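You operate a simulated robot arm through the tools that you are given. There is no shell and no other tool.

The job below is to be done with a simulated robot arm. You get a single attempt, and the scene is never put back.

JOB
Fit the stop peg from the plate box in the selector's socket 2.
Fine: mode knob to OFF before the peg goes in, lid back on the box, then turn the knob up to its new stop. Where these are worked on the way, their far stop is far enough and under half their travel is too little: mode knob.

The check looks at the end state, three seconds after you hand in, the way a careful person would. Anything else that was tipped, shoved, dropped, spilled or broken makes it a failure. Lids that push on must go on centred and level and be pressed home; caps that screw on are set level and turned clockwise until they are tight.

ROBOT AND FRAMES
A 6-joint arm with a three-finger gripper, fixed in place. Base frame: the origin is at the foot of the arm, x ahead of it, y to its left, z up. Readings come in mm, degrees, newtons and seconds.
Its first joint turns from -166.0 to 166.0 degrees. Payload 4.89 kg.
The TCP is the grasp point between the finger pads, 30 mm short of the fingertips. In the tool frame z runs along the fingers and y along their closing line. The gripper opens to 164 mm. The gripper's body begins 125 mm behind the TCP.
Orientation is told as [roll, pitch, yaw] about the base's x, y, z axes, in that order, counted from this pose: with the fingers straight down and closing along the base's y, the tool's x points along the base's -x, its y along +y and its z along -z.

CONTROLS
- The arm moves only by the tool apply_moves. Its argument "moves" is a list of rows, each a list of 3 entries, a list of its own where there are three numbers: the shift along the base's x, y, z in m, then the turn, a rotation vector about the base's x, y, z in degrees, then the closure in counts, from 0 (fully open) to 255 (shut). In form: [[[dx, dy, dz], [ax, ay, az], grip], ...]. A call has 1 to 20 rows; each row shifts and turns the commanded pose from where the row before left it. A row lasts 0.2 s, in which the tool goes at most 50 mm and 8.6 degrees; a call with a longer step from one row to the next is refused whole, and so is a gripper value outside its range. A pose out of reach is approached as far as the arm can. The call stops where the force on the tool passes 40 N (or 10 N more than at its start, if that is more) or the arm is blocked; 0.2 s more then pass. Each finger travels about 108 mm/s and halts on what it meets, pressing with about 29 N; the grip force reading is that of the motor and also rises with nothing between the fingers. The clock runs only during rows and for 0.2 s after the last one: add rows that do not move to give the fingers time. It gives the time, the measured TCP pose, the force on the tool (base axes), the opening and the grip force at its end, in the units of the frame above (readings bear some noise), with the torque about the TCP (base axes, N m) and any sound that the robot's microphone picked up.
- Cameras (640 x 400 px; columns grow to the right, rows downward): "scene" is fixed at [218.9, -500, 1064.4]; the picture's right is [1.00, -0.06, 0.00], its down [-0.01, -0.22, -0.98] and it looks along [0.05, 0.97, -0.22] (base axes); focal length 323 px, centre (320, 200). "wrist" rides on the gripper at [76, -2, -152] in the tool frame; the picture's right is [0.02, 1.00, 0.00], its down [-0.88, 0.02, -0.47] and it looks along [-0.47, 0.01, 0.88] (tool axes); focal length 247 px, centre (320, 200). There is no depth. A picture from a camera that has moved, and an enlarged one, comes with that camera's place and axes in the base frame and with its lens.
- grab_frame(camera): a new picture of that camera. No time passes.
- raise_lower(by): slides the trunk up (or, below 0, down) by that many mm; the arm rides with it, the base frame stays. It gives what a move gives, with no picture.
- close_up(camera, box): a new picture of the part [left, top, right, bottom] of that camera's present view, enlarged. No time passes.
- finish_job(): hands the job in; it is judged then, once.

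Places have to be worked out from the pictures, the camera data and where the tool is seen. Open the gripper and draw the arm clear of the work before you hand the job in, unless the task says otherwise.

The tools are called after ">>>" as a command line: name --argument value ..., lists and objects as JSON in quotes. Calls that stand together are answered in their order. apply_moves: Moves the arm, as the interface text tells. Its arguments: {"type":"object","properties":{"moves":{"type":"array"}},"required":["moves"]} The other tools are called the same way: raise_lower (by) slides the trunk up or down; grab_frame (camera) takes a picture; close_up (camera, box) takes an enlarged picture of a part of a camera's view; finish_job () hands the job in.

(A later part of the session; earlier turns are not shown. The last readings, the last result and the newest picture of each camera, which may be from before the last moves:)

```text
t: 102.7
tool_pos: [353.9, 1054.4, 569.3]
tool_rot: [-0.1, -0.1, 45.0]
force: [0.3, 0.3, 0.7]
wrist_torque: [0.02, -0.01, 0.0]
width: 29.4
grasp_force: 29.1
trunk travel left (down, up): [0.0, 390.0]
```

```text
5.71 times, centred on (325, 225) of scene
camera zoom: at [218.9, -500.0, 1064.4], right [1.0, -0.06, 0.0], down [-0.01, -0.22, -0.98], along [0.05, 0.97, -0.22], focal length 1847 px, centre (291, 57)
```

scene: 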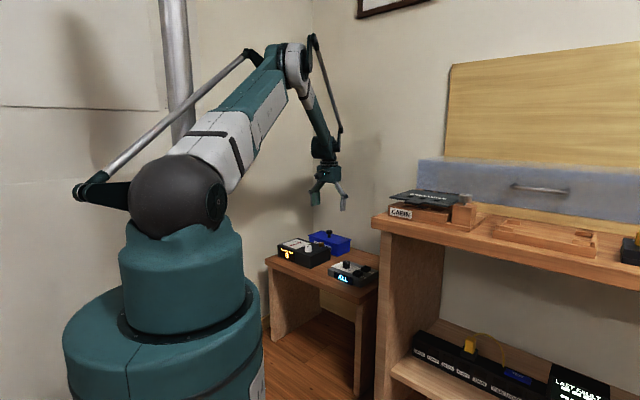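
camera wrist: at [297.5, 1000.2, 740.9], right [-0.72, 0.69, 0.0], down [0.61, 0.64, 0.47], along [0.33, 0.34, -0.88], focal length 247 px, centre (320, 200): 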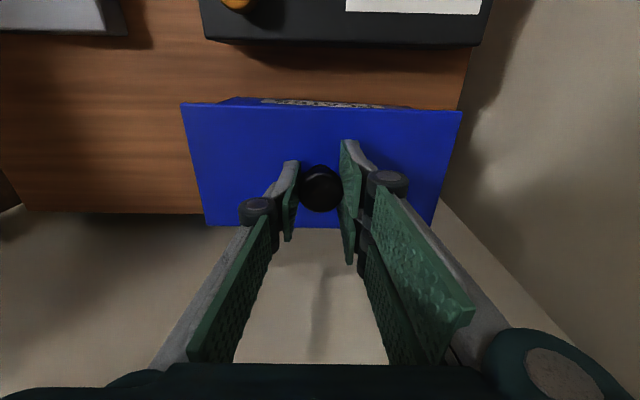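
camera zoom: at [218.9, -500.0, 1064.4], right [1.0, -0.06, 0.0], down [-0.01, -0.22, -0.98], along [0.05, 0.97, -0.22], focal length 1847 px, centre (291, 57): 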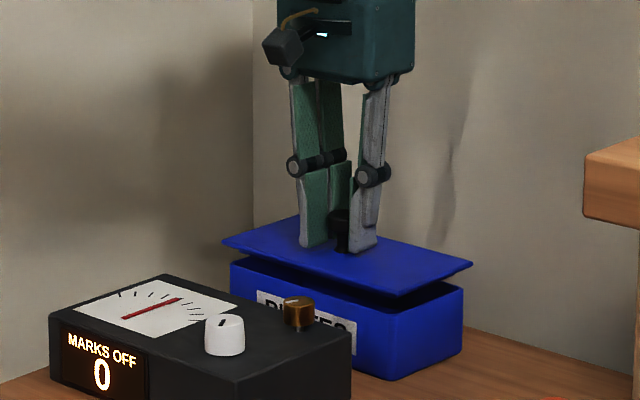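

Compared with the lift-off picture the position matches within a millimetre, but the lid is turned about 1.8° counter-clockwise. I turn the tool −1.8° about z and compare again.

>>> apply_moves --moves '[[[0, 0, 0], [0, 0, -0.9], 255], [[0, 0, 0], [0, 0, -0.9], 255], [[0, 0, 0], [0, 0, 0], 255]]'

>>> close_up --camera "wrist" --box '[160, 70, 480, 270]'

>>> close_up --camera "scene" --box '[305, 220, 355, 262]'

```text
t: 103.5
tool_pos: [352.5, 1056.0, 571.5]
tool_rot: [0.0, 0.0, 43.2]
force: [-0.4, 0.1, -0.1]
wrist_torque: [0.01, 0.04, 0.03]
width: 29.2
grasp_force: 28.2
trunk travel left (down, up): [0.0, 390.0]
```

```text
2.00 times, centred on (320, 170) of wrist
camera zoom: at [298.1, 1002.2, 723.9], right [-0.7, 0.71, 0.0], down [0.63, 0.62, 0.47], along [0.34, 0.33, -0.88], focal length 494 px, centre (320, 260)
```

zoom: 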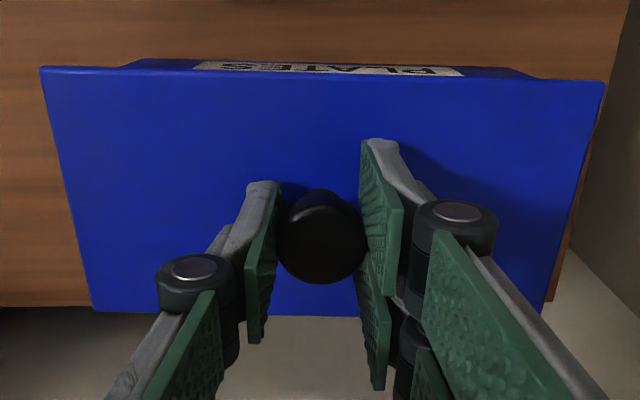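

```text
9.52 times, centred on (330, 241) of scene
camera zoom: at [218.9, -500.0, 1064.4], right [1.0, -0.06, 0.0], down [-0.01, -0.22, -0.98], along [0.05, 0.97, -0.22], focal length 3078 px, centre (225, -190)
```

zoom: 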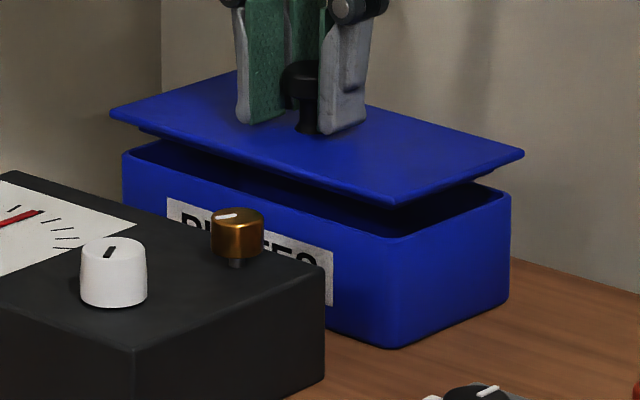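

Much closer. I enlarge the lid's front edge with the box label behind it to judge the remaining angle and the sideways centring.

>>> close_up --camera "wrist" --box '[170, 85, 330, 135]'

>>> close_up --camera "wrist" --box '[320, 85, 480, 135]'

>>> close_up --camera "scene" --box '[310, 225, 360, 257]'

```text
4.00 times, centred on (250, 110) of wrist
camera zoom: at [298.1, 1002.2, 723.9], right [-0.7, 0.71, 0.0], down [0.63, 0.62, 0.47], along [0.34, 0.33, -0.88], focal length 988 px, centre (600, 560)
```

zoom: 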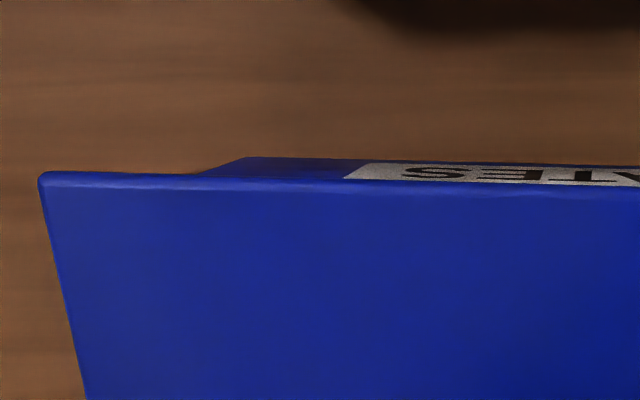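

```text
4.00 times, centred on (400, 110) of wrist
camera zoom: at [298.1, 1002.2, 723.9], right [-0.7, 0.71, 0.0], down [0.63, 0.62, 0.47], along [0.34, 0.33, -0.88], focal length 988 px, centre (0, 560)
```

zoom: 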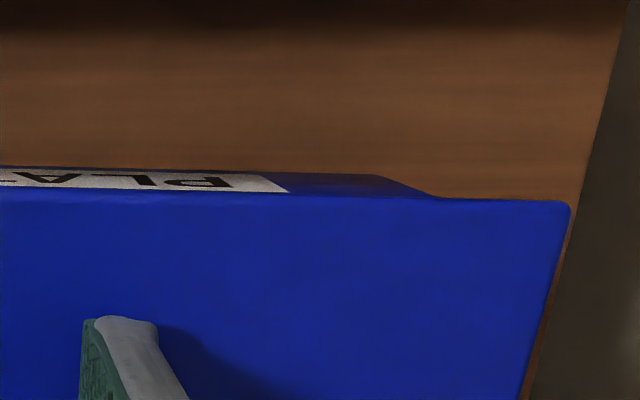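

```text
12.50 times, centred on (335, 241) of scene
camera zoom: at [218.9, -500.0, 1064.4], right [1.0, -0.06, 0.0], down [-0.01, -0.22, -0.98], along [0.05, 0.97, -0.22], focal length 4040 px, centre (132, -312)
```

zoom: 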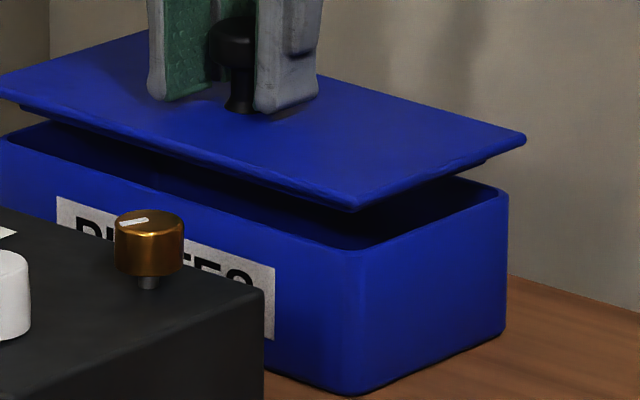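

The lid's edge is now parallel to the box within about 0.3°, and centred to within 1–2 mm (slightly short in +a and +b). I shift by about 1 mm and lower slowly, watching for contact and side forces.

>>> apply_moves --moves '[[[-0.0003, 0.0011, 0], [0, 0, 0], 255], [[0, 0, -0.002], [0, 0, 0], 255], [[0, 0, -0.002], [0, 0, 0], 255], [[0, 0, -0.002], [0, 0, 0], 255], [[0, 0, -0.002], [0, 0, 0], 255], [[0, 0, 0], [0, 0, 0], 255]]'

>>> close_up --camera "scene" --box '[305, 220, 355, 262]'

>>> close_up --camera "wrist" --box '[160, 70, 480, 270]'

```text
t: 104.9
tool_pos: [352.5, 1055.9, 562.7]
tool_rot: [0.0, -0.1, 43.2]
force: [-0.1, 0.0, -1.5]
wrist_torque: [0.05, -0.01, -0.02]
width: 29.4
grasp_force: 28.5
trunk travel left (down, up): [0.0, 390.0]
```

```text
9.52 times, centred on (330, 241) of scene
camera zoom: at [218.9, -500.0, 1064.4], right [1.0, -0.06, 0.0], down [-0.01, -0.22, -0.98], along [0.05, 0.97, -0.22], focal length 3078 px, centre (225, -190)
```

zoom: 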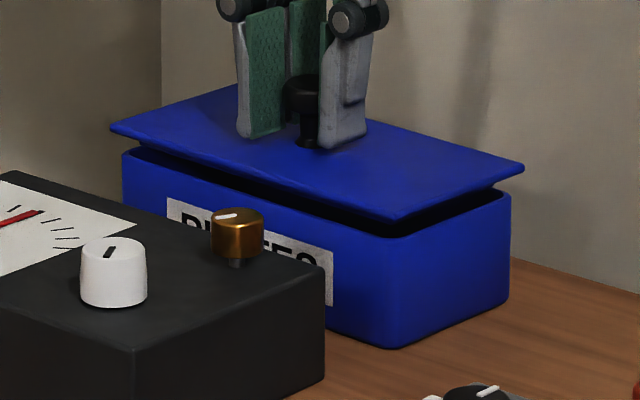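

```text
2.00 times, centred on (320, 170) of wrist
camera zoom: at [298.5, 1003.6, 715.5], right [-0.7, 0.71, 0.0], down [0.63, 0.62, 0.47], along [0.34, 0.33, -0.88], focal length 494 px, centre (320, 260)
```

zoom: 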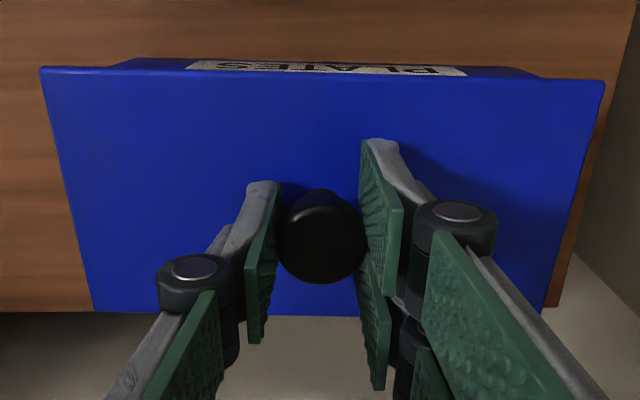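

Still free, about 10 mm above the seat, symmetric left and right in the scene view. I check the front corners once more in enlargement.

>>> close_up --camera "wrist" --box '[170, 85, 330, 135]'

>>> close_up --camera "wrist" --box '[320, 85, 480, 135]'

>>> close_up --camera "wrist" --box '[400, 180, 480, 240]'

>>> close_up --camera "wrist" --box '[170, 180, 250, 240]'

```text
4.00 times, centred on (250, 110) of wrist
camera zoom: at [298.5, 1003.6, 715.5], right [-0.7, 0.71, 0.0], down [0.63, 0.62, 0.47], along [0.34, 0.33, -0.88], focal length 988 px, centre (600, 560)
```

zoom: 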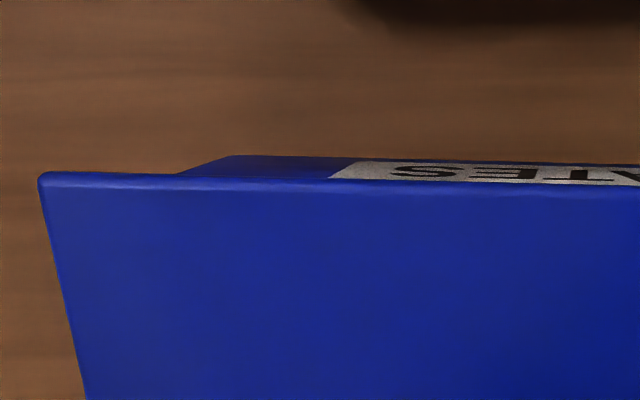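

```text
4.00 times, centred on (400, 110) of wrist
camera zoom: at [298.5, 1003.6, 715.5], right [-0.7, 0.71, 0.0], down [0.63, 0.62, 0.47], along [0.34, 0.33, -0.88], focal length 988 px, centre (0, 560)
```

zoom: 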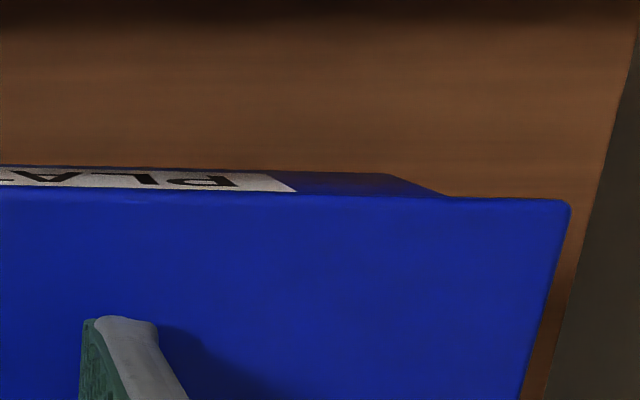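

```text
6.67 times, centred on (440, 210) of wrist
camera zoom: at [298.5, 1003.6, 715.5], right [-0.7, 0.71, 0.0], down [0.63, 0.62, 0.47], along [0.34, 0.33, -0.88], focal length 1646 px, centre (-480, 133)
```

zoom: 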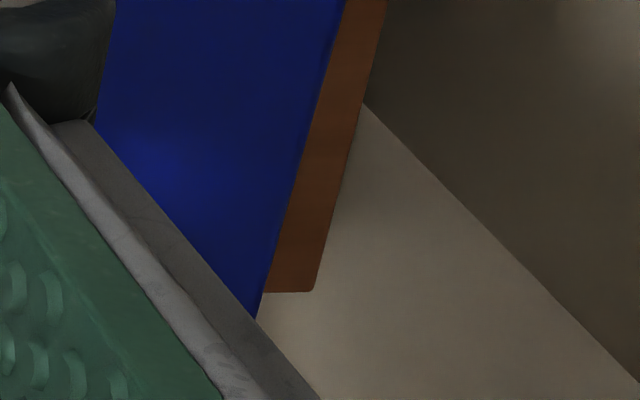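

```text
6.67 times, centred on (210, 210) of wrist
camera zoom: at [298.5, 1003.6, 715.5], right [-0.7, 0.71, 0.0], down [0.63, 0.62, 0.47], along [0.34, 0.33, -0.88], focal length 1646 px, centre (1053, 133)
```

zoom: 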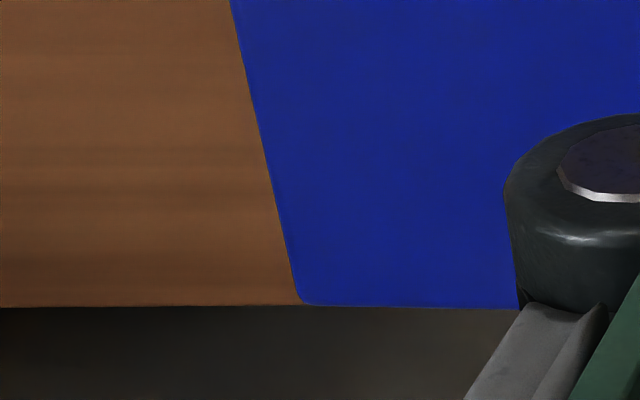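

The edges are parallel and the label-to-lid relation matches the lift-off picture within about half a millimetre. I lower on in 1.5 mm rows, watching the force.

>>> apply_moves --moves '[[[-0.0002, 0.0002, -0.0015], [0, 0, 0], 255], [[0, 0, -0.0015], [0, 0, 0], 255], [[0, 0, -0.0015], [0, 0, 0], 255], [[0, 0, 0], [0, 0, 0], 255]]'

>>> close_up --camera "scene" --box '[305, 220, 355, 262]'

```text
t: 105.9
tool_pos: [351.1, 1057.5, 558.4]
tool_rot: [0.0, 0.0, 43.3]
force: [-0.2, 0.4, -0.5]
wrist_torque: [-0.04, 0.02, -0.01]
width: 29.4
grasp_force: 29.5
trunk travel left (down, up): [0.0, 390.0]
```

```text
9.52 times, centred on (330, 241) of scene
camera zoom: at [218.9, -500.0, 1064.4], right [1.0, -0.06, 0.0], down [-0.01, -0.22, -0.98], along [0.05, 0.97, -0.22], focal length 3078 px, centre (225, -190)
```

zoom: 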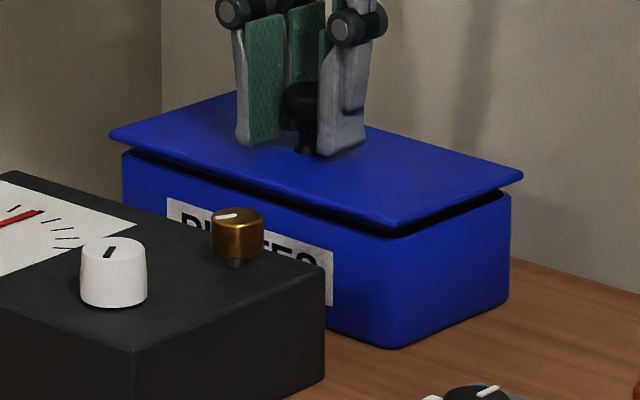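

Still free and level; a hair to the left, so I shift 0.4 mm in +x while lowering another 4.5 mm.

>>> apply_moves --moves '[[[0.0004, 0, -0.0015], [0, 0, 0], 255], [[0, 0, -0.0015], [0, 0, 0], 255], [[0, 0, -0.0015], [0, 0, 0], 255], [[0, 0, 0], [0, 0, 0], 255]]'

>>> close_up --camera "scene" --box '[305, 220, 355, 262]'

```text
t: 106.9
tool_pos: [352.1, 1057.8, 553.9]
tool_rot: [-0.1, -0.1, 43.2]
force: [0.0, -0.3, -0.8]
wrist_torque: [-0.01, 0.01, -0.01]
width: 28.9
grasp_force: 29.7
trunk travel left (down, up): [0.0, 390.0]
```

```text
9.52 times, centred on (330, 241) of scene
camera zoom: at [218.9, -500.0, 1064.4], right [1.0, -0.06, 0.0], down [-0.01, -0.22, -0.98], along [0.05, 0.97, -0.22], focal length 3078 px, centre (225, -190)
```

zoom: 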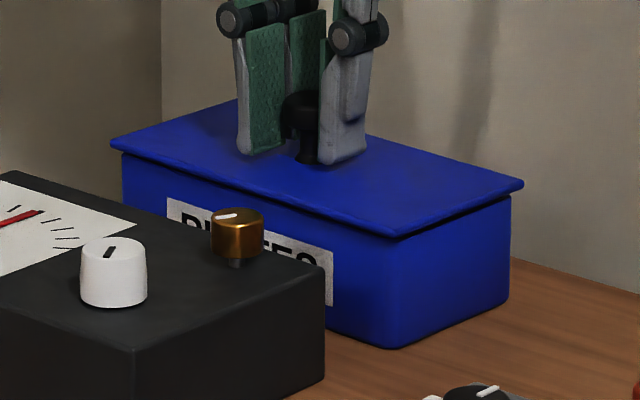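

The gap is nearly closed with no side force, so the plug is entering. I continue in 1 mm rows.

>>> apply_moves --moves '[[[0, 0, -0.001], [0, 0, 0], 255], [[0, 0, -0.001], [0, 0, 0], 255], [[0, 0, -0.001], [0, 0, 0], 255], [[0, 0, 0], [0, 0, 0], 255]]'

>>> close_up --camera "scene" --box '[305, 220, 355, 262]'

```text
t: 107.9
tool_pos: [353.2, 1056.3, 549.4]
tool_rot: [0.0, -0.1, 43.2]
force: [-0.2, 1.3, 4.7]
wrist_torque: [0.14, -0.1, -0.01]
width: 29.2
grasp_force: 29.4
trunk travel left (down, up): [0.0, 390.0]
```

```text
9.52 times, centred on (330, 241) of scene
camera zoom: at [218.9, -500.0, 1064.4], right [1.0, -0.06, 0.0], down [-0.01, -0.22, -0.98], along [0.05, 0.97, -0.22], focal length 3078 px, centre (225, -190)
```

zoom: 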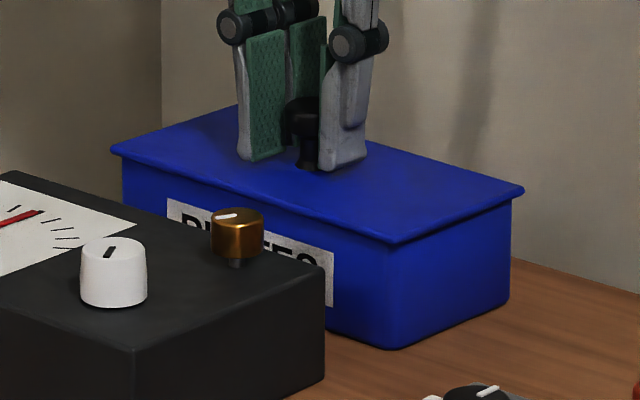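

The lid meets the rim (4.7 N). I press down a bit more to push it home and listen.

>>> apply_moves --moves '[[[0, 0, -0.0005], [0, 0, 0], 255], [[0, 0, -0.0005], [0, 0, 0], 255], [[0, 0, 0], [0, 0, 0], 255]]'

```text
t: 108.7
tool_pos: [354.3, 1055.7, 550.2]
tool_rot: [0.0, -0.1, 43.2]
force: [-1.1, 0.9, 15.4]
wrist_torque: [-0.01, 0.05, -0.03]
width: 29.2
grasp_force: 29.6
trunk travel left (down, up): [0.0, 390.0]
```

15 N now, still solid. I press on to roughly 30 N to be sure it is home.

>>> apply_moves --moves '[[[0, 0, -0.0005], [0, 0, 0], 255], [[0, 0, -0.0005], [0, 0, 0], 255], [[0, 0, -0.0005], [0, 0, 0], 255], [[0, 0, 0], [0, 0, 0], 255]]'

>>> close_up --camera "scene" --box '[305, 220, 355, 262]'

```text
t: 109.7
tool_pos: [352.6, 1056.9, 548.4]
tool_rot: [0.1, -0.2, 43.2]
force: [8.9, 11.4, 33.3]
wrist_torque: [0.27, -0.22, -0.05]
width: 29.0
grasp_force: 29.0
trunk travel left (down, up): [0.0, 390.0]
```

```text
9.52 times, centred on (330, 241) of scene
camera zoom: at [218.9, -500.0, 1064.4], right [1.0, -0.06, 0.0], down [-0.01, -0.22, -0.98], along [0.05, 0.97, -0.22], focal length 3078 px, centre (225, -190)
```

zoom: 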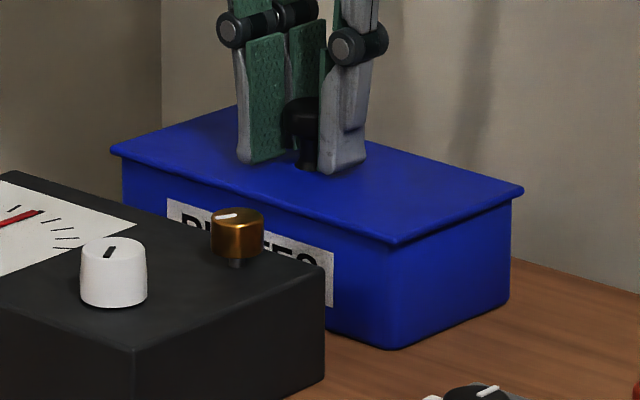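

Pressed home with 33 N; the lid's corners are at the same picture positions as at the start. I relieve the pressure, open the fingers and rise clear.

>>> apply_moves --moves '[[[0, 0, 0.0015], [0, 0, 0], 255], [[0, 0, 0], [0, 0, 0], 225], [[0, 0, 0], [0, 0, 0], 190], [[0, 0, 0], [0, 0, 0], 150], [[0, 0, 0], [0, 0, 0], 131], [[0, 0, 0], [0, 0, 0], 131]]'

>>> close_up --camera "scene" --box '[300, 220, 360, 260]'

>>> grab_frame --camera "wrist"

```text
t: 111.1
tool_pos: [352.9, 1057.9, 548.1]
tool_rot: [0.0, -0.1, 43.2]
force: [-0.4, 0.5, 0.4]
wrist_torque: [-0.03, 0.03, -0.02]
width: 79.7
grasp_force: 0.1
trunk travel left (down, up): [0.0, 390.0]
heard: snap
```

```text
10.00 times, centred on (330, 240) of scene
camera zoom: at [218.9, -500.0, 1064.4], right [1.0, -0.06, 0.0], down [-0.01, -0.22, -0.98], along [0.05, 0.97, -0.22], focal length 3232 px, centre (220, -200)
```

zoom: 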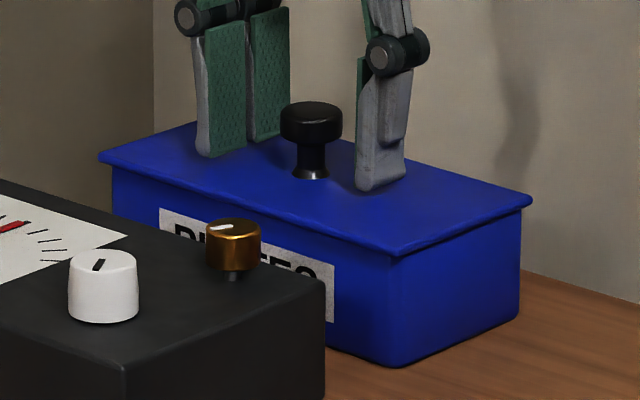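

```text
taken
camera wrist: at [298.0, 1004.4, 701.5], right [-0.7, 0.71, 0.0], down [0.63, 0.62, 0.47], along [0.34, 0.33, -0.88], focal length 247 px, centre (320, 200)
```

wrist: 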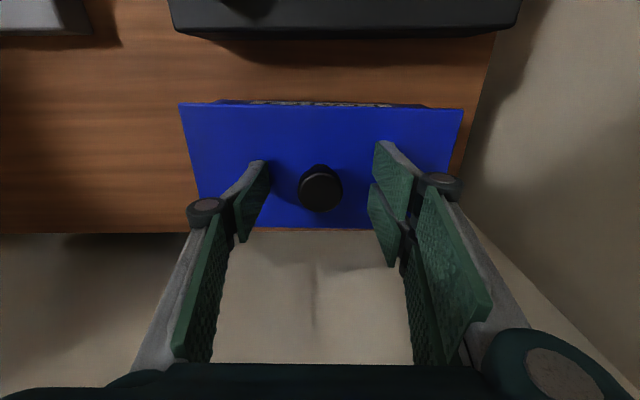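

A snap was heard as the lid settled. To be certain it is pressed home I rise, close the fingers and press once on the knob's top from above.

>>> apply_moves --moves '[[[0, 0, 0.02], [0, 0, 0], 131], [[0, 0, 0.025], [0, 0, 0], 131], [[0, 0, 0.015], [0, 0, 0], 131], [[0, 0, 0], [0, 0, 0], 200], [[0, 0, 0], [0, 0, 0], 255], [[0, 0, 0], [0, 0, 0], 255], [[0, 0, 0], [0, 0, 0], 255]]'

>>> close_up --camera "wrist" --box '[200, 80, 440, 230]'

>>> close_up --camera "scene" --box '[295, 200, 365, 260]'

```text
t: 112.7
tool_pos: [353.6, 1057.9, 608.2]
tool_rot: [-0.1, -0.1, 43.2]
force: [-0.6, 0.0, 0.2]
wrist_torque: [-0.01, 0.0, 0.02]
width: 0.1
grasp_force: 29.4
trunk travel left (down, up): [0.0, 390.0]
```

```text
2.67 times, centred on (320, 155) of wrist
camera zoom: at [299.4, 1004.0, 761.1], right [-0.7, 0.71, 0.0], down [0.63, 0.62, 0.47], along [0.34, 0.33, -0.88], focal length 659 px, centre (320, 320)
```

zoom: 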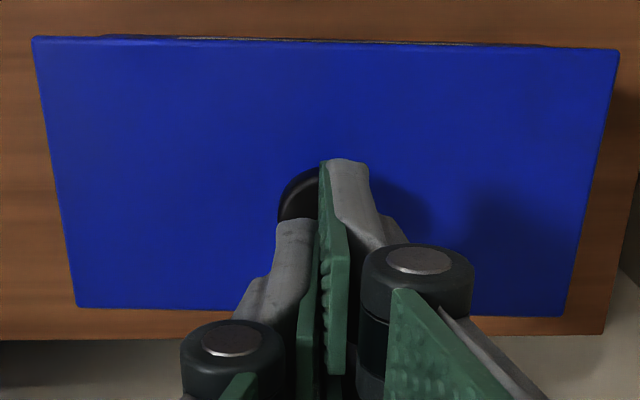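

```text
6.67 times, centred on (330, 230) of scene
camera zoom: at [218.9, -500.0, 1064.4], right [1.0, -0.06, 0.0], down [-0.01, -0.22, -0.98], along [0.05, 0.97, -0.22], focal length 2154 px, centre (253, 0)
```

zoom: 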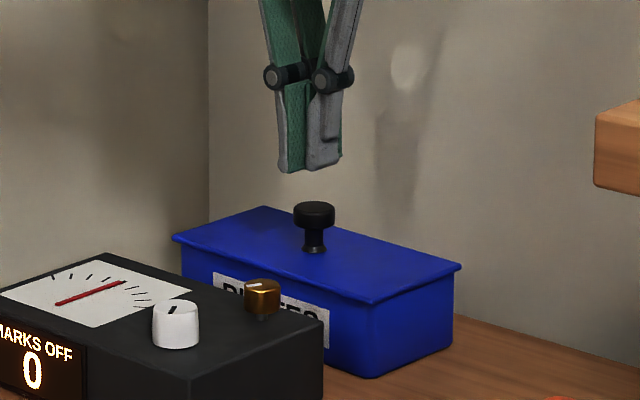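

Lid level and flush. I lower the closed fingers onto the knob's top in small rows and press.

>>> apply_moves --moves '[[[0, 0, -0.01], [0, 0, 0], 255], [[0, 0, -0.01], [0, 0, 0], 255], [[0, 0, -0.003], [0, 0, 0], 255], [[0, 0, -0.001], [0, 0, 0], 255], [[0, 0, -0.001], [0, 0, 0], 255], [[0, 0, 0], [0, 0, 0], 255]]'

```text
t: 114.1
tool_pos: [353.5, 1056.0, 583.4]
tool_rot: [0.0, -0.2, 43.2]
force: [-0.6, 0.1, 0.1]
wrist_torque: [-0.01, 0.0, 0.02]
width: 0.0
grasp_force: 29.6
trunk travel left (down, up): [0.0, 390.0]
```

No contact yet at 583; I go on in 1 mm rows.

>>> apply_moves --moves '[[[0, 0, -0.001], [0, 0, 0], 255], [[0, 0, -0.001], [0, 0, 0], 255], [[0, 0, -0.001], [0, 0, 0], 255], [[0, 0, 0], [0, 0, 0], 255]]'

```text
t: 115.1
tool_pos: [351.8, 1057.4, 580.8]
tool_rot: [0.0, -0.1, 43.2]
force: [-0.2, 0.7, 0.5]
wrist_torque: [0.0, 0.01, 0.0]
width: 0.0
grasp_force: 29.1
trunk travel left (down, up): [0.0, 390.0]
```

Still free at 581. Three more rows.

>>> apply_moves --moves '[[[0, 0, -0.001], [0, 0, 0], 255], [[0, 0, -0.001], [0, 0, 0], 255], [[0, 0, -0.001], [0, 0, 0], 255], [[0, 0, 0], [0, 0, 0], 255]]'

>>> close_up --camera "scene" --box '[300, 220, 360, 260]'

```text
t: 116.1
tool_pos: [352.7, 1056.2, 577.5]
tool_rot: [0.0, -0.1, 43.2]
force: [1.3, 0.2, 0.5]
wrist_torque: [0.02, 0.02, 0.04]
width: 0.1
grasp_force: 29.1
trunk travel left (down, up): [0.0, 390.0]
```

```text
10.00 times, centred on (330, 240) of scene
camera zoom: at [218.9, -500.0, 1064.4], right [1.0, -0.06, 0.0], down [-0.01, -0.22, -0.98], along [0.05, 0.97, -0.22], focal length 3232 px, centre (220, -200)
```

zoom: 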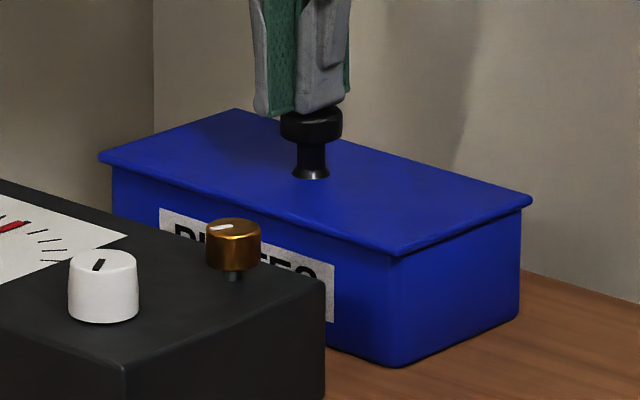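

The tips are just above the knob's top. I press down now in 1 mm rows.

>>> apply_moves --moves '[[[0, 0, -0.001], [0, 0, 0], 255], [[0, 0, -0.001], [0, 0, 0], 255], [[0, 0, 0], [0, 0, 0], 255]]'

```text
t: 116.9
tool_pos: [352.9, 1057.9, 576.3]
tool_rot: [0.0, 0.0, 43.2]
force: [-0.7, 0.2, 4.2]
wrist_torque: [0.02, 0.01, -0.01]
width: 6.1
grasp_force: 28.9
trunk travel left (down, up): [0.0, 390.0]
```

4 N contact, the fingertips spread slightly on the domed knob. I press a little further and watch.

>>> apply_moves --moves '[[[0, 0, -0.001], [0, 0, 0], 255], [[0, 0, -0.001], [0, 0, 0], 255], [[0, 0, 0], [0, 0, 0], 255]]'

>>> close_up --camera "scene" --box '[300, 220, 360, 260]'

```text
t: 117.7
tool_pos: [352.7, 1057.1, 575.6]
tool_rot: [-0.1, -0.1, 43.2]
force: [2.0, 11.6, 24.5]
wrist_torque: [0.3, -0.02, -0.04]
width: 6.1
grasp_force: 29.3
trunk travel left (down, up): [0.0, 390.0]
```

```text
10.00 times, centred on (330, 240) of scene
camera zoom: at [218.9, -500.0, 1064.4], right [1.0, -0.06, 0.0], down [-0.01, -0.22, -0.98], along [0.05, 0.97, -0.22], focal length 3232 px, centre (220, -200)
```

zoom: 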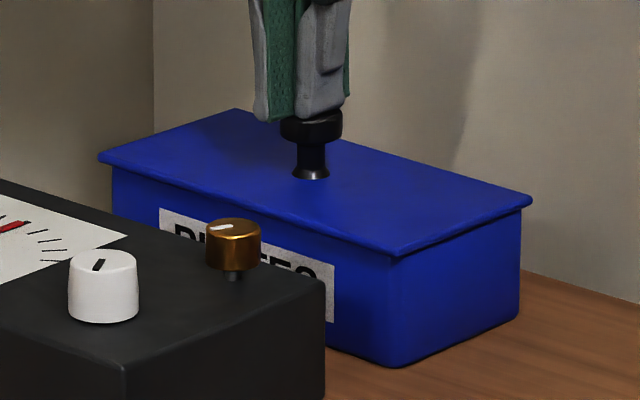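

24 N straight down with no movement and no snap: the lid is home. I rise, open to 60 mm, and return above the mode knob, turning to yaw 110.

>>> apply_moves --moves '[[[0, 0, 0.005], [0, 0, 0], 255], [[0, 0, 0.03], [0, 0, 0], 255], [[0, 0, 0.04], [0, 0, 0], 162], [[0.0049, -0.0288, 0], [0, 0, 7.4], 162], [[0.0049, -0.0288, 0], [0, 0, 7.4], 162], [[0.0049, -0.0288, 0], [0, 0, 7.4], 162], [[0.0049, -0.0288, 0], [0, 0, 7.4], 162], [[0.0049, -0.0288, 0], [0, 0, 7.4], 162], [[0.0049, -0.0288, 0], [0, 0, 7.4], 162], [[0.0049, -0.0288, 0], [0, 0, 7.4], 162], [[0.0049, -0.0288, 0], [0, 0, 7.4], 162], [[0.0049, -0.0288, 0], [0, 0, 7.6], 162], [[0.0049, -0.0288, 0], [0, 0, 0], 162], [[0, 0, -0.03], [0, 0, 0], 162], [[0, 0, -0.03], [0, 0, 0], 162], [[0, 0, 0], [0, 0, 0], 162]]'

>>> close_up --camera "wrist" --box '[200, 70, 440, 220]'

>>> close_up --camera "scene" --box '[290, 215, 390, 285]'

```text
t: 121.1
tool_pos: [400.0, 770.4, 590.8]
tool_rot: [-0.1, -0.1, 110.0]
force: [0.2, -0.9, 0.1]
wrist_torque: [0.04, -0.02, -0.01]
width: 59.8
grasp_force: 0.0
trunk travel left (down, up): [0.0, 390.0]
```

```text
2.67 times, centred on (320, 145) of wrist
camera zoom: at [428.6, 697.7, 744.0], right [-0.93, -0.36, 0.0], down [-0.32, 0.82, 0.47], along [-0.17, 0.44, -0.88], focal length 659 px, centre (320, 347)
```

zoom: 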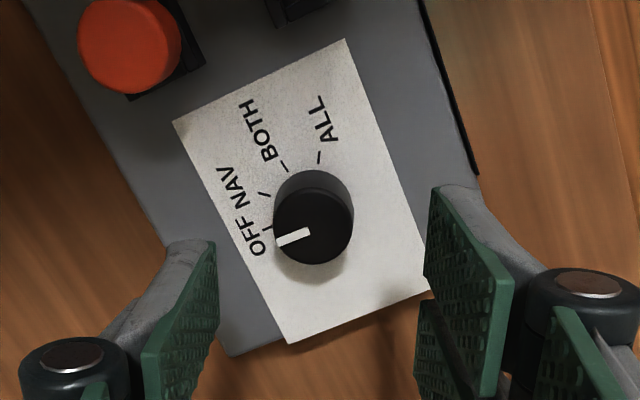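

```text
5.71 times, centred on (340, 250) of scene
camera zoom: at [218.9, -500.0, 1064.4], right [1.0, -0.06, 0.0], down [-0.01, -0.22, -0.98], along [0.05, 0.97, -0.22], focal length 1847 px, centre (206, -86)
```

zoom: 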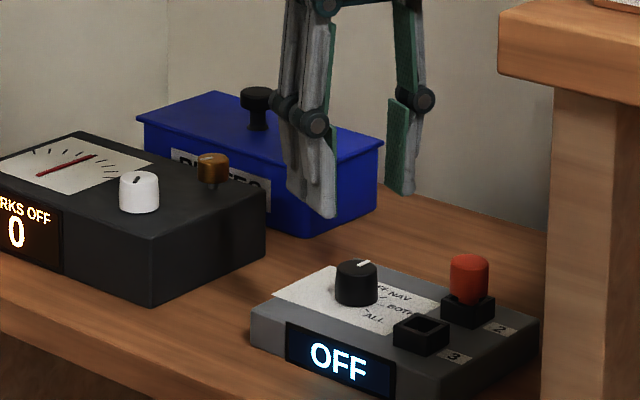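

Everything is in order: lid on the box, peg in socket 2, display OFF. The knob is about 3 mm left of the finger centre in this view; I shift and lower beside it.

>>> apply_moves --moves '[[[0.003, 0.0005, -0.015], [0, 0, 0], 162], [[0, 0, -0.02], [0, 0, 0], 162], [[0, 0, -0.015], [0, 0, 0], 162], [[0, 0, -0.01], [0, 0, 0], 162], [[0, 0, 0], [0, 0, 0], 162]]'

>>> close_up --camera "wrist" --box '[200, 90, 440, 240]'

>>> close_up --camera "scene" --box '[325, 240, 385, 290]'

```text
t: 122.3
tool_pos: [405.3, 767.9, 529.5]
tool_rot: [0.1, -0.1, 110.0]
force: [0.1, -0.1, 0.4]
wrist_torque: [0.01, 0.0, -0.01]
width: 59.7
grasp_force: 0.1
trunk travel left (down, up): [0.0, 390.0]
```

```text
2.67 times, centred on (320, 165) of wrist
camera zoom: at [432.4, 697.3, 682.2], right [-0.93, -0.36, 0.0], down [-0.32, 0.82, 0.47], along [-0.17, 0.44, -0.88], focal length 659 px, centre (320, 293)
```

zoom: 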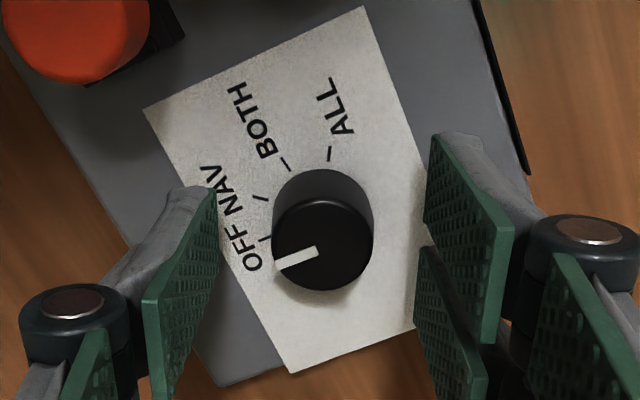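

```text
8.00 times, centred on (355, 265) of scene
camera zoom: at [218.9, -500.0, 1064.4], right [1.0, -0.06, 0.0], down [-0.01, -0.22, -0.98], along [0.05, 0.97, -0.22], focal length 2585 px, centre (40, -320)
```

zoom: 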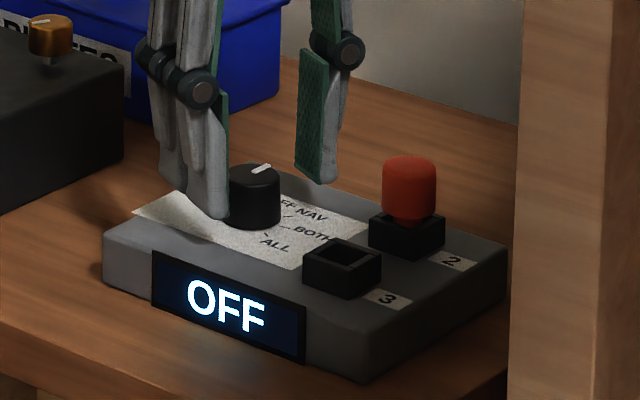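

Exactly centred now. I lower 5 mm and close on the knob gradually.

>>> apply_moves --moves '[[[0, 0, -0.005], [0, 0, 0], 162], [[0, 0, 0], [0, 0, 0], 190], [[0, 0, 0], [0, 0, 0], 205], [[0, 0, 0], [0, 0, 0], 212], [[0, 0, 0], [0, 0, 0], 218], [[0, 0, 0], [0, 0, 0], 218]]'

```text
t: 123.7
tool_pos: [404.4, 770.5, 523.7]
tool_rot: [0.0, 0.0, 110.0]
force: [-16.9, -7.7, -5.1]
wrist_torque: [-0.14, 0.48, 0.07]
width: 29.8
grasp_force: 44.9
trunk travel left (down, up): [0.0, 390.0]
```

18 N of side force along the closing line: I shift 0.8 mm toward it.

>>> apply_moves --moves '[[[-0.0008, -0.0003, 0], [0, 0, 0], 218], [[0, 0, 0], [0, 0, 0], 218]]'

```text
t: 124.3
tool_pos: [404.8, 770.0, 524.1]
tool_rot: [0.0, 0.0, 110.0]
force: [-9.1, -11.8, -9.6]
wrist_torque: [-0.25, 0.16, 0.04]
width: 29.6
grasp_force: 45.1
trunk travel left (down, up): [0.0, 390.0]
```

Lower now. I nudge another half millimetre and start turning clockwise in small rows toward NAV.

>>> apply_moves --moves '[[[-0.0004, -0.0004, 0], [0, 0, -3], 225], [[0, 0, 0], [0, 0, -4], 225], [[0, 0, 0], [0, 0, -5], 225], [[0, 0, 0], [0, 0, -5], 225], [[0, 0, 0], [0, 0, -3], 225], [[0, 0, 0], [0, 0, 0], 225]]'

>>> close_up --camera "scene" --box '[325, 240, 385, 290]'

>>> close_up --camera "wrist" --box '[200, 90, 440, 240]'

```text
t: 125.7
tool_pos: [403.8, 769.0, 525.1]
tool_rot: [0.0, -0.1, 90.0]
force: [-14.7, -6.8, -2.7]
wrist_torque: [-0.16, 0.44, 0.03]
width: 30.0
grasp_force: 45.2
trunk travel left (down, up): [0.0, 390.0]
```

```text
8.00 times, centred on (355, 265) of scene
camera zoom: at [218.9, -500.0, 1064.4], right [1.0, -0.06, 0.0], down [-0.01, -0.22, -0.98], along [0.05, 0.97, -0.22], focal length 2585 px, centre (40, -320)
```

zoom: 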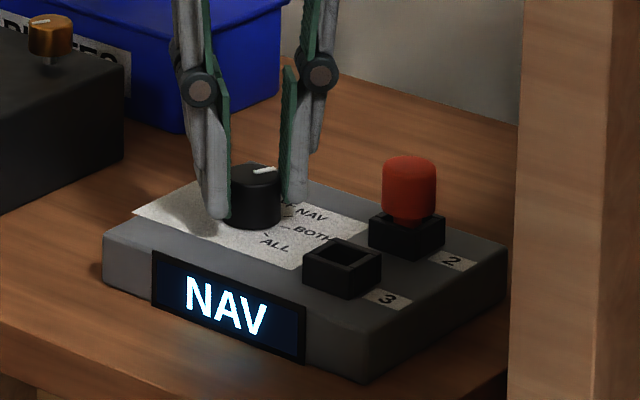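

```text
2.67 times, centred on (320, 165) of wrist
camera zoom: at [405.1, 692.7, 677.1], right [-1.0, -0.02, 0.0], down [-0.02, 0.88, 0.47], along [-0.01, 0.47, -0.88], focal length 659 px, centre (320, 293)
```

zoom: 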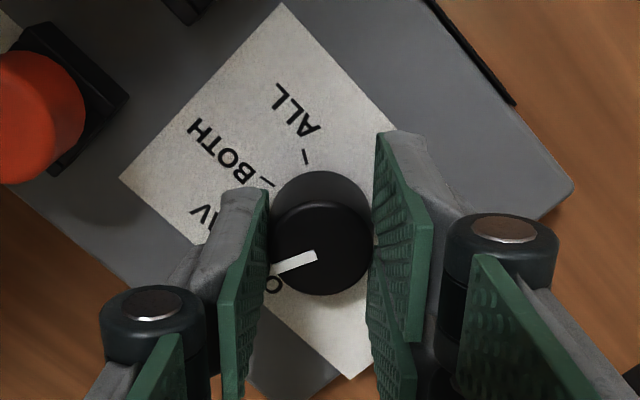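

NAV is shown at 20°. I continue clockwise slowly, correcting the small offset and watching the torque for the new stop.

>>> apply_moves --moves '[[[-0.0006, -0.0002, 0], [0, 0, -3], 225], [[0, 0, 0], [0, 0, -4], 225], [[0, 0, 0], [0, 0, -4], 225], [[0, 0, 0], [0, 0, -3], 225], [[0, 0, 0], [0, 0, 0], 225]]'

>>> close_up --camera "wrist" --box '[200, 90, 440, 240]'

```text
t: 126.9
tool_pos: [402.9, 769.7, 524.5]
tool_rot: [0.0, 0.1, 75.9]
force: [-15.4, -13.1, 6.4]
wrist_torque: [-0.29, 0.38, 0.03]
width: 29.6
grasp_force: 44.8
trunk travel left (down, up): [0.0, 390.0]
```

```text
2.67 times, centred on (320, 165) of wrist
camera zoom: at [386.0, 694.7, 677.1], right [-0.98, 0.22, 0.0], down [0.2, 0.86, 0.47], along [0.11, 0.46, -0.88], focal length 659 px, centre (320, 293)
```

zoom: 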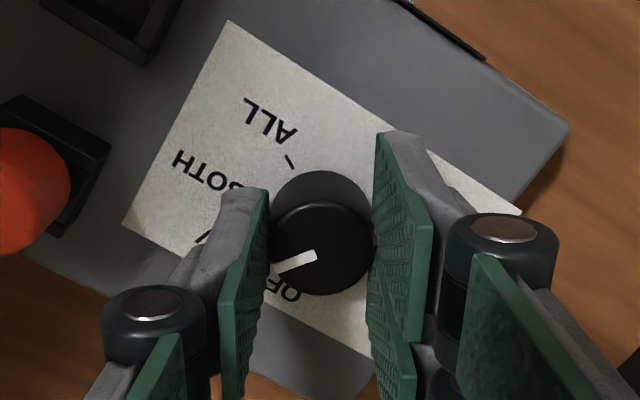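

34° turned, no resistance yet. I go on with 3° rows and a small recentring.

>>> apply_moves --moves '[[[-0.0006, -0.0006, 0], [0, 0, -2], 225], [[0, 0, 0], [0, 0, -3], 225], [[0, 0, 0], [0, 0, -3], 225], [[0, 0, 0], [0, 0, -2], 225], [[0, 0, 0], [0, 0, 0], 225]]'

>>> close_up --camera "wrist" --box '[200, 90, 440, 240]'

>>> close_up --camera "scene" --box '[325, 240, 385, 290]'

```text
t: 128.1
tool_pos: [402.4, 768.6, 524.5]
tool_rot: [0.0, -0.1, 65.9]
force: [0.2, 8.4, 4.8]
wrist_torque: [0.4, -0.09, 0.37]
width: 29.8
grasp_force: 45.0
trunk travel left (down, up): [0.0, 390.0]
```

```text
2.67 times, centred on (320, 165) of wrist
camera zoom: at [372.7, 698.5, 677.0], right [-0.92, 0.39, 0.0], down [0.34, 0.81, 0.47], along [0.18, 0.44, -0.88], focal length 659 px, centre (320, 293)
```

zoom: 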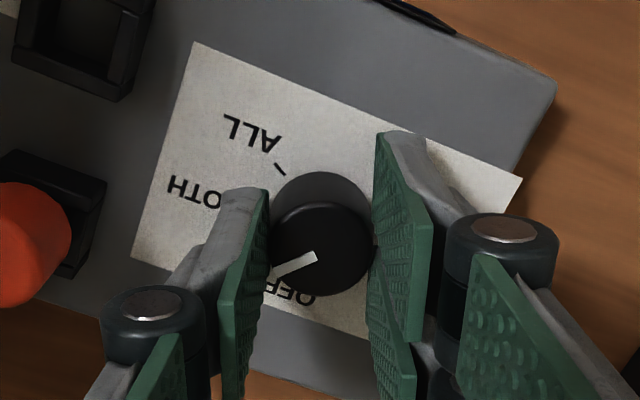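

```text
8.00 times, centred on (355, 265) of scene
camera zoom: at [218.9, -500.0, 1064.4], right [1.0, -0.06, 0.0], down [-0.01, -0.22, -0.98], along [0.05, 0.97, -0.22], focal length 2585 px, centre (40, -320)
```

zoom: 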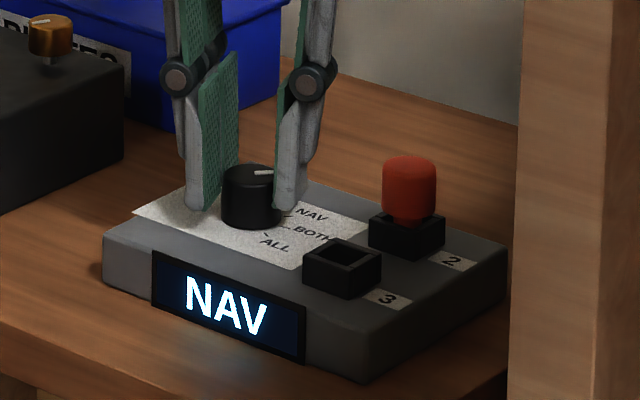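

Resistance has appeared (torque 0.37 N·m) at about 41–44°, just at NAV — the new stop. I turn 3° more, gently, to confirm it is a firm stop.

>>> apply_moves --moves '[[[0, 0.0003, 0], [0, 0, -1.5], 225], [[0, 0, 0], [0, 0, -1.5], 225], [[0, 0, 0], [0, 0, 0], 225]]'

>>> close_up --camera "wrist" --box '[200, 90, 440, 240]'

>>> close_up --camera "scene" --box '[325, 240, 385, 290]'

```text
t: 128.9
tool_pos: [403.0, 768.9, 524.0]
tool_rot: [-0.1, 0.1, 63.0]
force: [-6.9, -7.1, 1.4]
wrist_torque: [-0.17, 0.19, 0.35]
width: 29.7
grasp_force: 45.5
trunk travel left (down, up): [0.0, 390.0]
```

```text
2.67 times, centred on (320, 165) of wrist
camera zoom: at [369.2, 700.6, 677.2], right [-0.9, 0.44, 0.0], down [0.38, 0.79, 0.47], along [0.21, 0.43, -0.88], focal length 659 px, centre (320, 293)
```

zoom: 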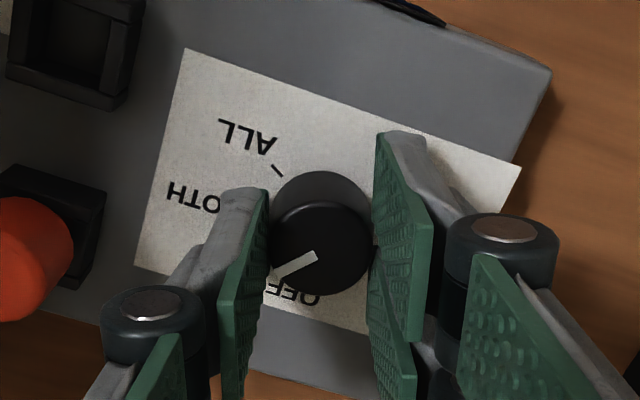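

```text
8.00 times, centred on (355, 265) of scene
camera zoom: at [218.9, -500.0, 1064.4], right [1.0, -0.06, 0.0], down [-0.01, -0.22, -0.98], along [0.05, 0.97, -0.22], focal length 2585 px, centre (40, -320)
```

zoom: 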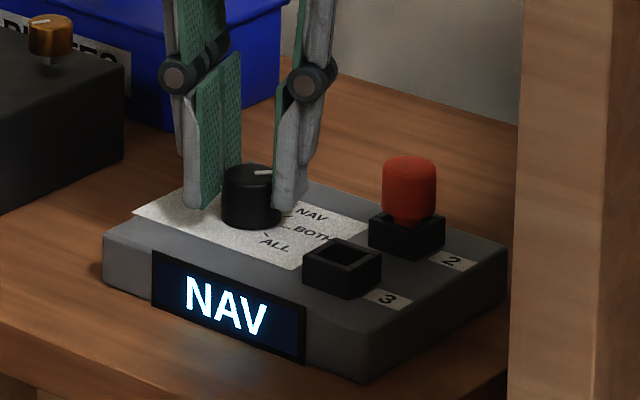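

The knob stays put while the pads slip (the pointer no longer follows): firm stop at NAV, display NAV. I open the fingers and rise straight up.

>>> apply_moves --moves '[[[0, 0, 0], [0, 0, 0.5], 215], [[0, 0, 0], [0, 0, 0], 195], [[0, 0, 0], [0, 0, 0], 162], [[0, 0, 0], [0, 0, 0], 162], [[0, 0, 0.015], [0, 0, 0], 162], [[0, 0, 0.03], [0, 0, 0], 162], [[0, 0, 0.04], [0, 0, 0], 162], [[0, 0, 0], [0, 0, 0], 162]]'

>>> close_up --camera "wrist" --box '[140, 40, 460, 240]'

>>> close_up --camera "scene" --box '[325, 240, 385, 290]'

```text
t: 130.7
tool_pos: [403.1, 769.6, 607.6]
tool_rot: [0.1, 0.1, 63.5]
force: [-0.4, -0.6, -0.1]
wrist_torque: [-0.02, 0.01, -0.02]
width: 59.8
grasp_force: 0.0
trunk travel left (down, up): [0.0, 390.0]
```

```text
2.00 times, centred on (300, 140) of wrist
camera zoom: at [370.4, 700.6, 760.5], right [-0.9, 0.43, 0.0], down [0.38, 0.8, 0.47], along [0.2, 0.43, -0.88], focal length 494 px, centre (360, 320)
```

zoom: 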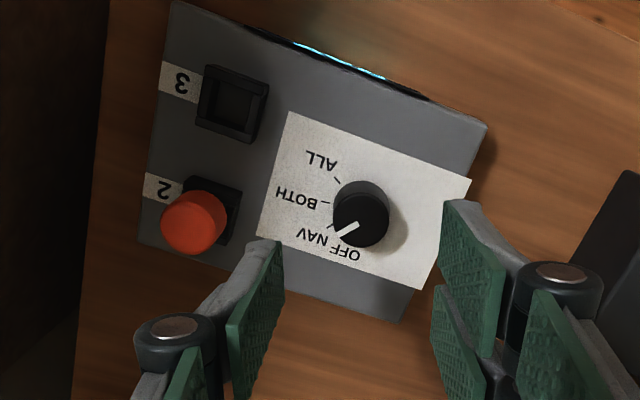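

```text
8.00 times, centred on (355, 265) of scene
camera zoom: at [218.9, -500.0, 1064.4], right [1.0, -0.06, 0.0], down [-0.01, -0.22, -0.98], along [0.05, 0.97, -0.22], focal length 2585 px, centre (40, -320)
```

zoom: 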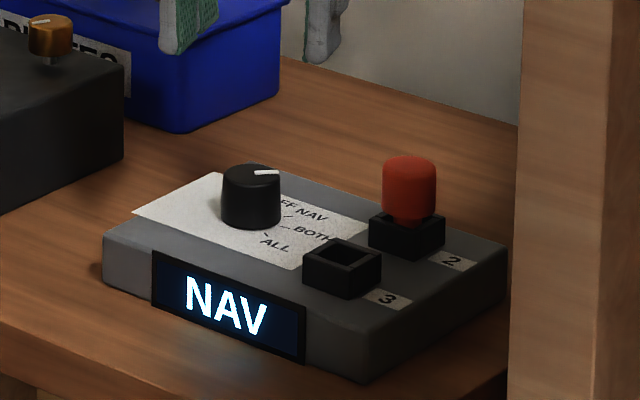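

The pointer stands at NAV, the peg is upright in socket 2 and nothing has shifted. I raise the trunk, open the gripper and draw the arm back toward its starting place.

>>> apply_moves --moves '[[[0, 0, 0.04], [0, 0, 0], 100], [[0, 0, 0.04], [0, 0, 0], 60], [[0, 0, 0.03], [0, 0, 0], 0], [[0, 0, 0], [0, 0, 0], 0]]'

>>> raise_lower --by 120

>>> apply_moves --moves '[[[-0.025, -0.018, 0], [0, 0, 0], 0], [[-0.025, -0.018, 0], [0, 0, 0], 0], [[-0.025, -0.018, 0], [0, 0, 0], 0], [[-0.025, -0.018, 0], [0, 0, 0], 0], [[-0.025, -0.018, 0], [0, 0, 0], 0], [[-0.025, -0.018, 0], [0, 0, 0], 0], [[0, 0, 0], [0, 0, 0], 0]]'

>>> grab_frame --camera "scene"

>>> close_up --camera "scene" --box '[250, 220, 390, 310]'

>>> grab_frame --camera "wrist"

```text
t: 131.7
tool_pos: [403.5, 766.3, 721.3]
tool_rot: [0.0, 0.0, 63.4]
force: [-0.7, -0.7, 0.0]
wrist_torque: [-0.09, 0.02, -0.02]
width: 163.9
grasp_force: 0.1
trunk travel left (down, up): [0.0, 390.0]
```

```text
t: 133.2
tool_pos: [401.4, 767.2, 840.3]
tool_rot: [-0.1, 0.0, 63.5]
force: [0.0, 0.1, 0.3]
wrist_torque: [-0.02, 0.01, 0.02]
width: 163.9
grasp_force: 0.0
trunk travel left (down, up): [-120.0, 270.0]
```

```text
t: 134.8
tool_pos: [251.9, 659.4, 841.8]
tool_rot: [-0.1, 0.0, 63.4]
force: [0.0, -0.4, -0.2]
wrist_torque: [-0.01, 0.06, -0.02]
width: 163.8
grasp_force: 0.0
trunk travel left (down, up): [-120.0, 270.0]
```

```text
taken
```

scene: 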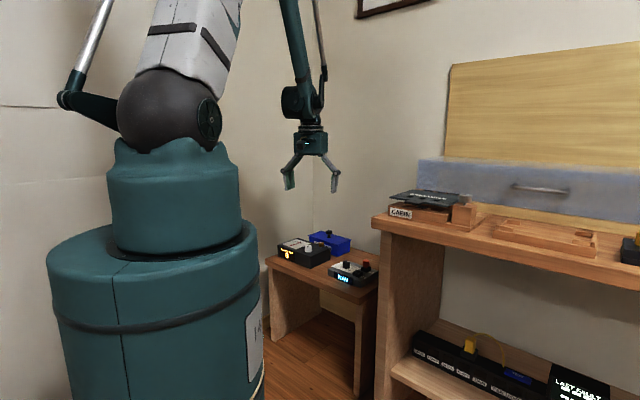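

```text
4.44 times, centred on (320, 265) of scene
camera zoom: at [218.9, -500.0, 1064.4], right [1.0, -0.06, 0.0], down [-0.01, -0.22, -0.98], along [0.05, 0.97, -0.22], focal length 1436 px, centre (320, -89)
```

zoom: 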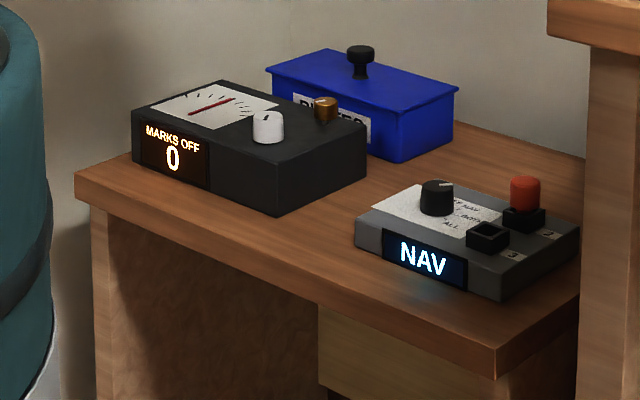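

```text
taken
camera wrist: at [219.6, 590.7, 994.1], right [-0.9, 0.43, 0.0], down [0.38, 0.8, 0.47], along [0.2, 0.43, -0.88], focal length 247 px, centre (320, 200)
```

wrist: 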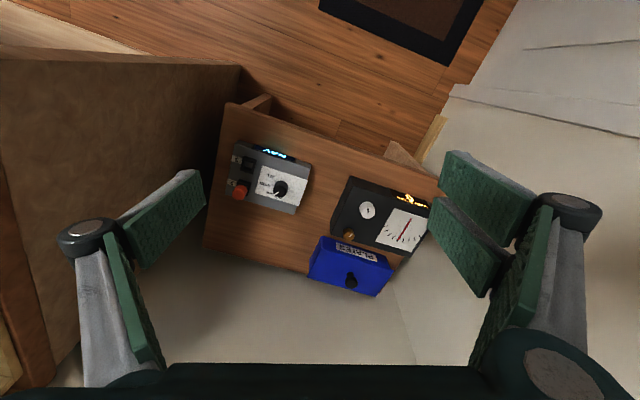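

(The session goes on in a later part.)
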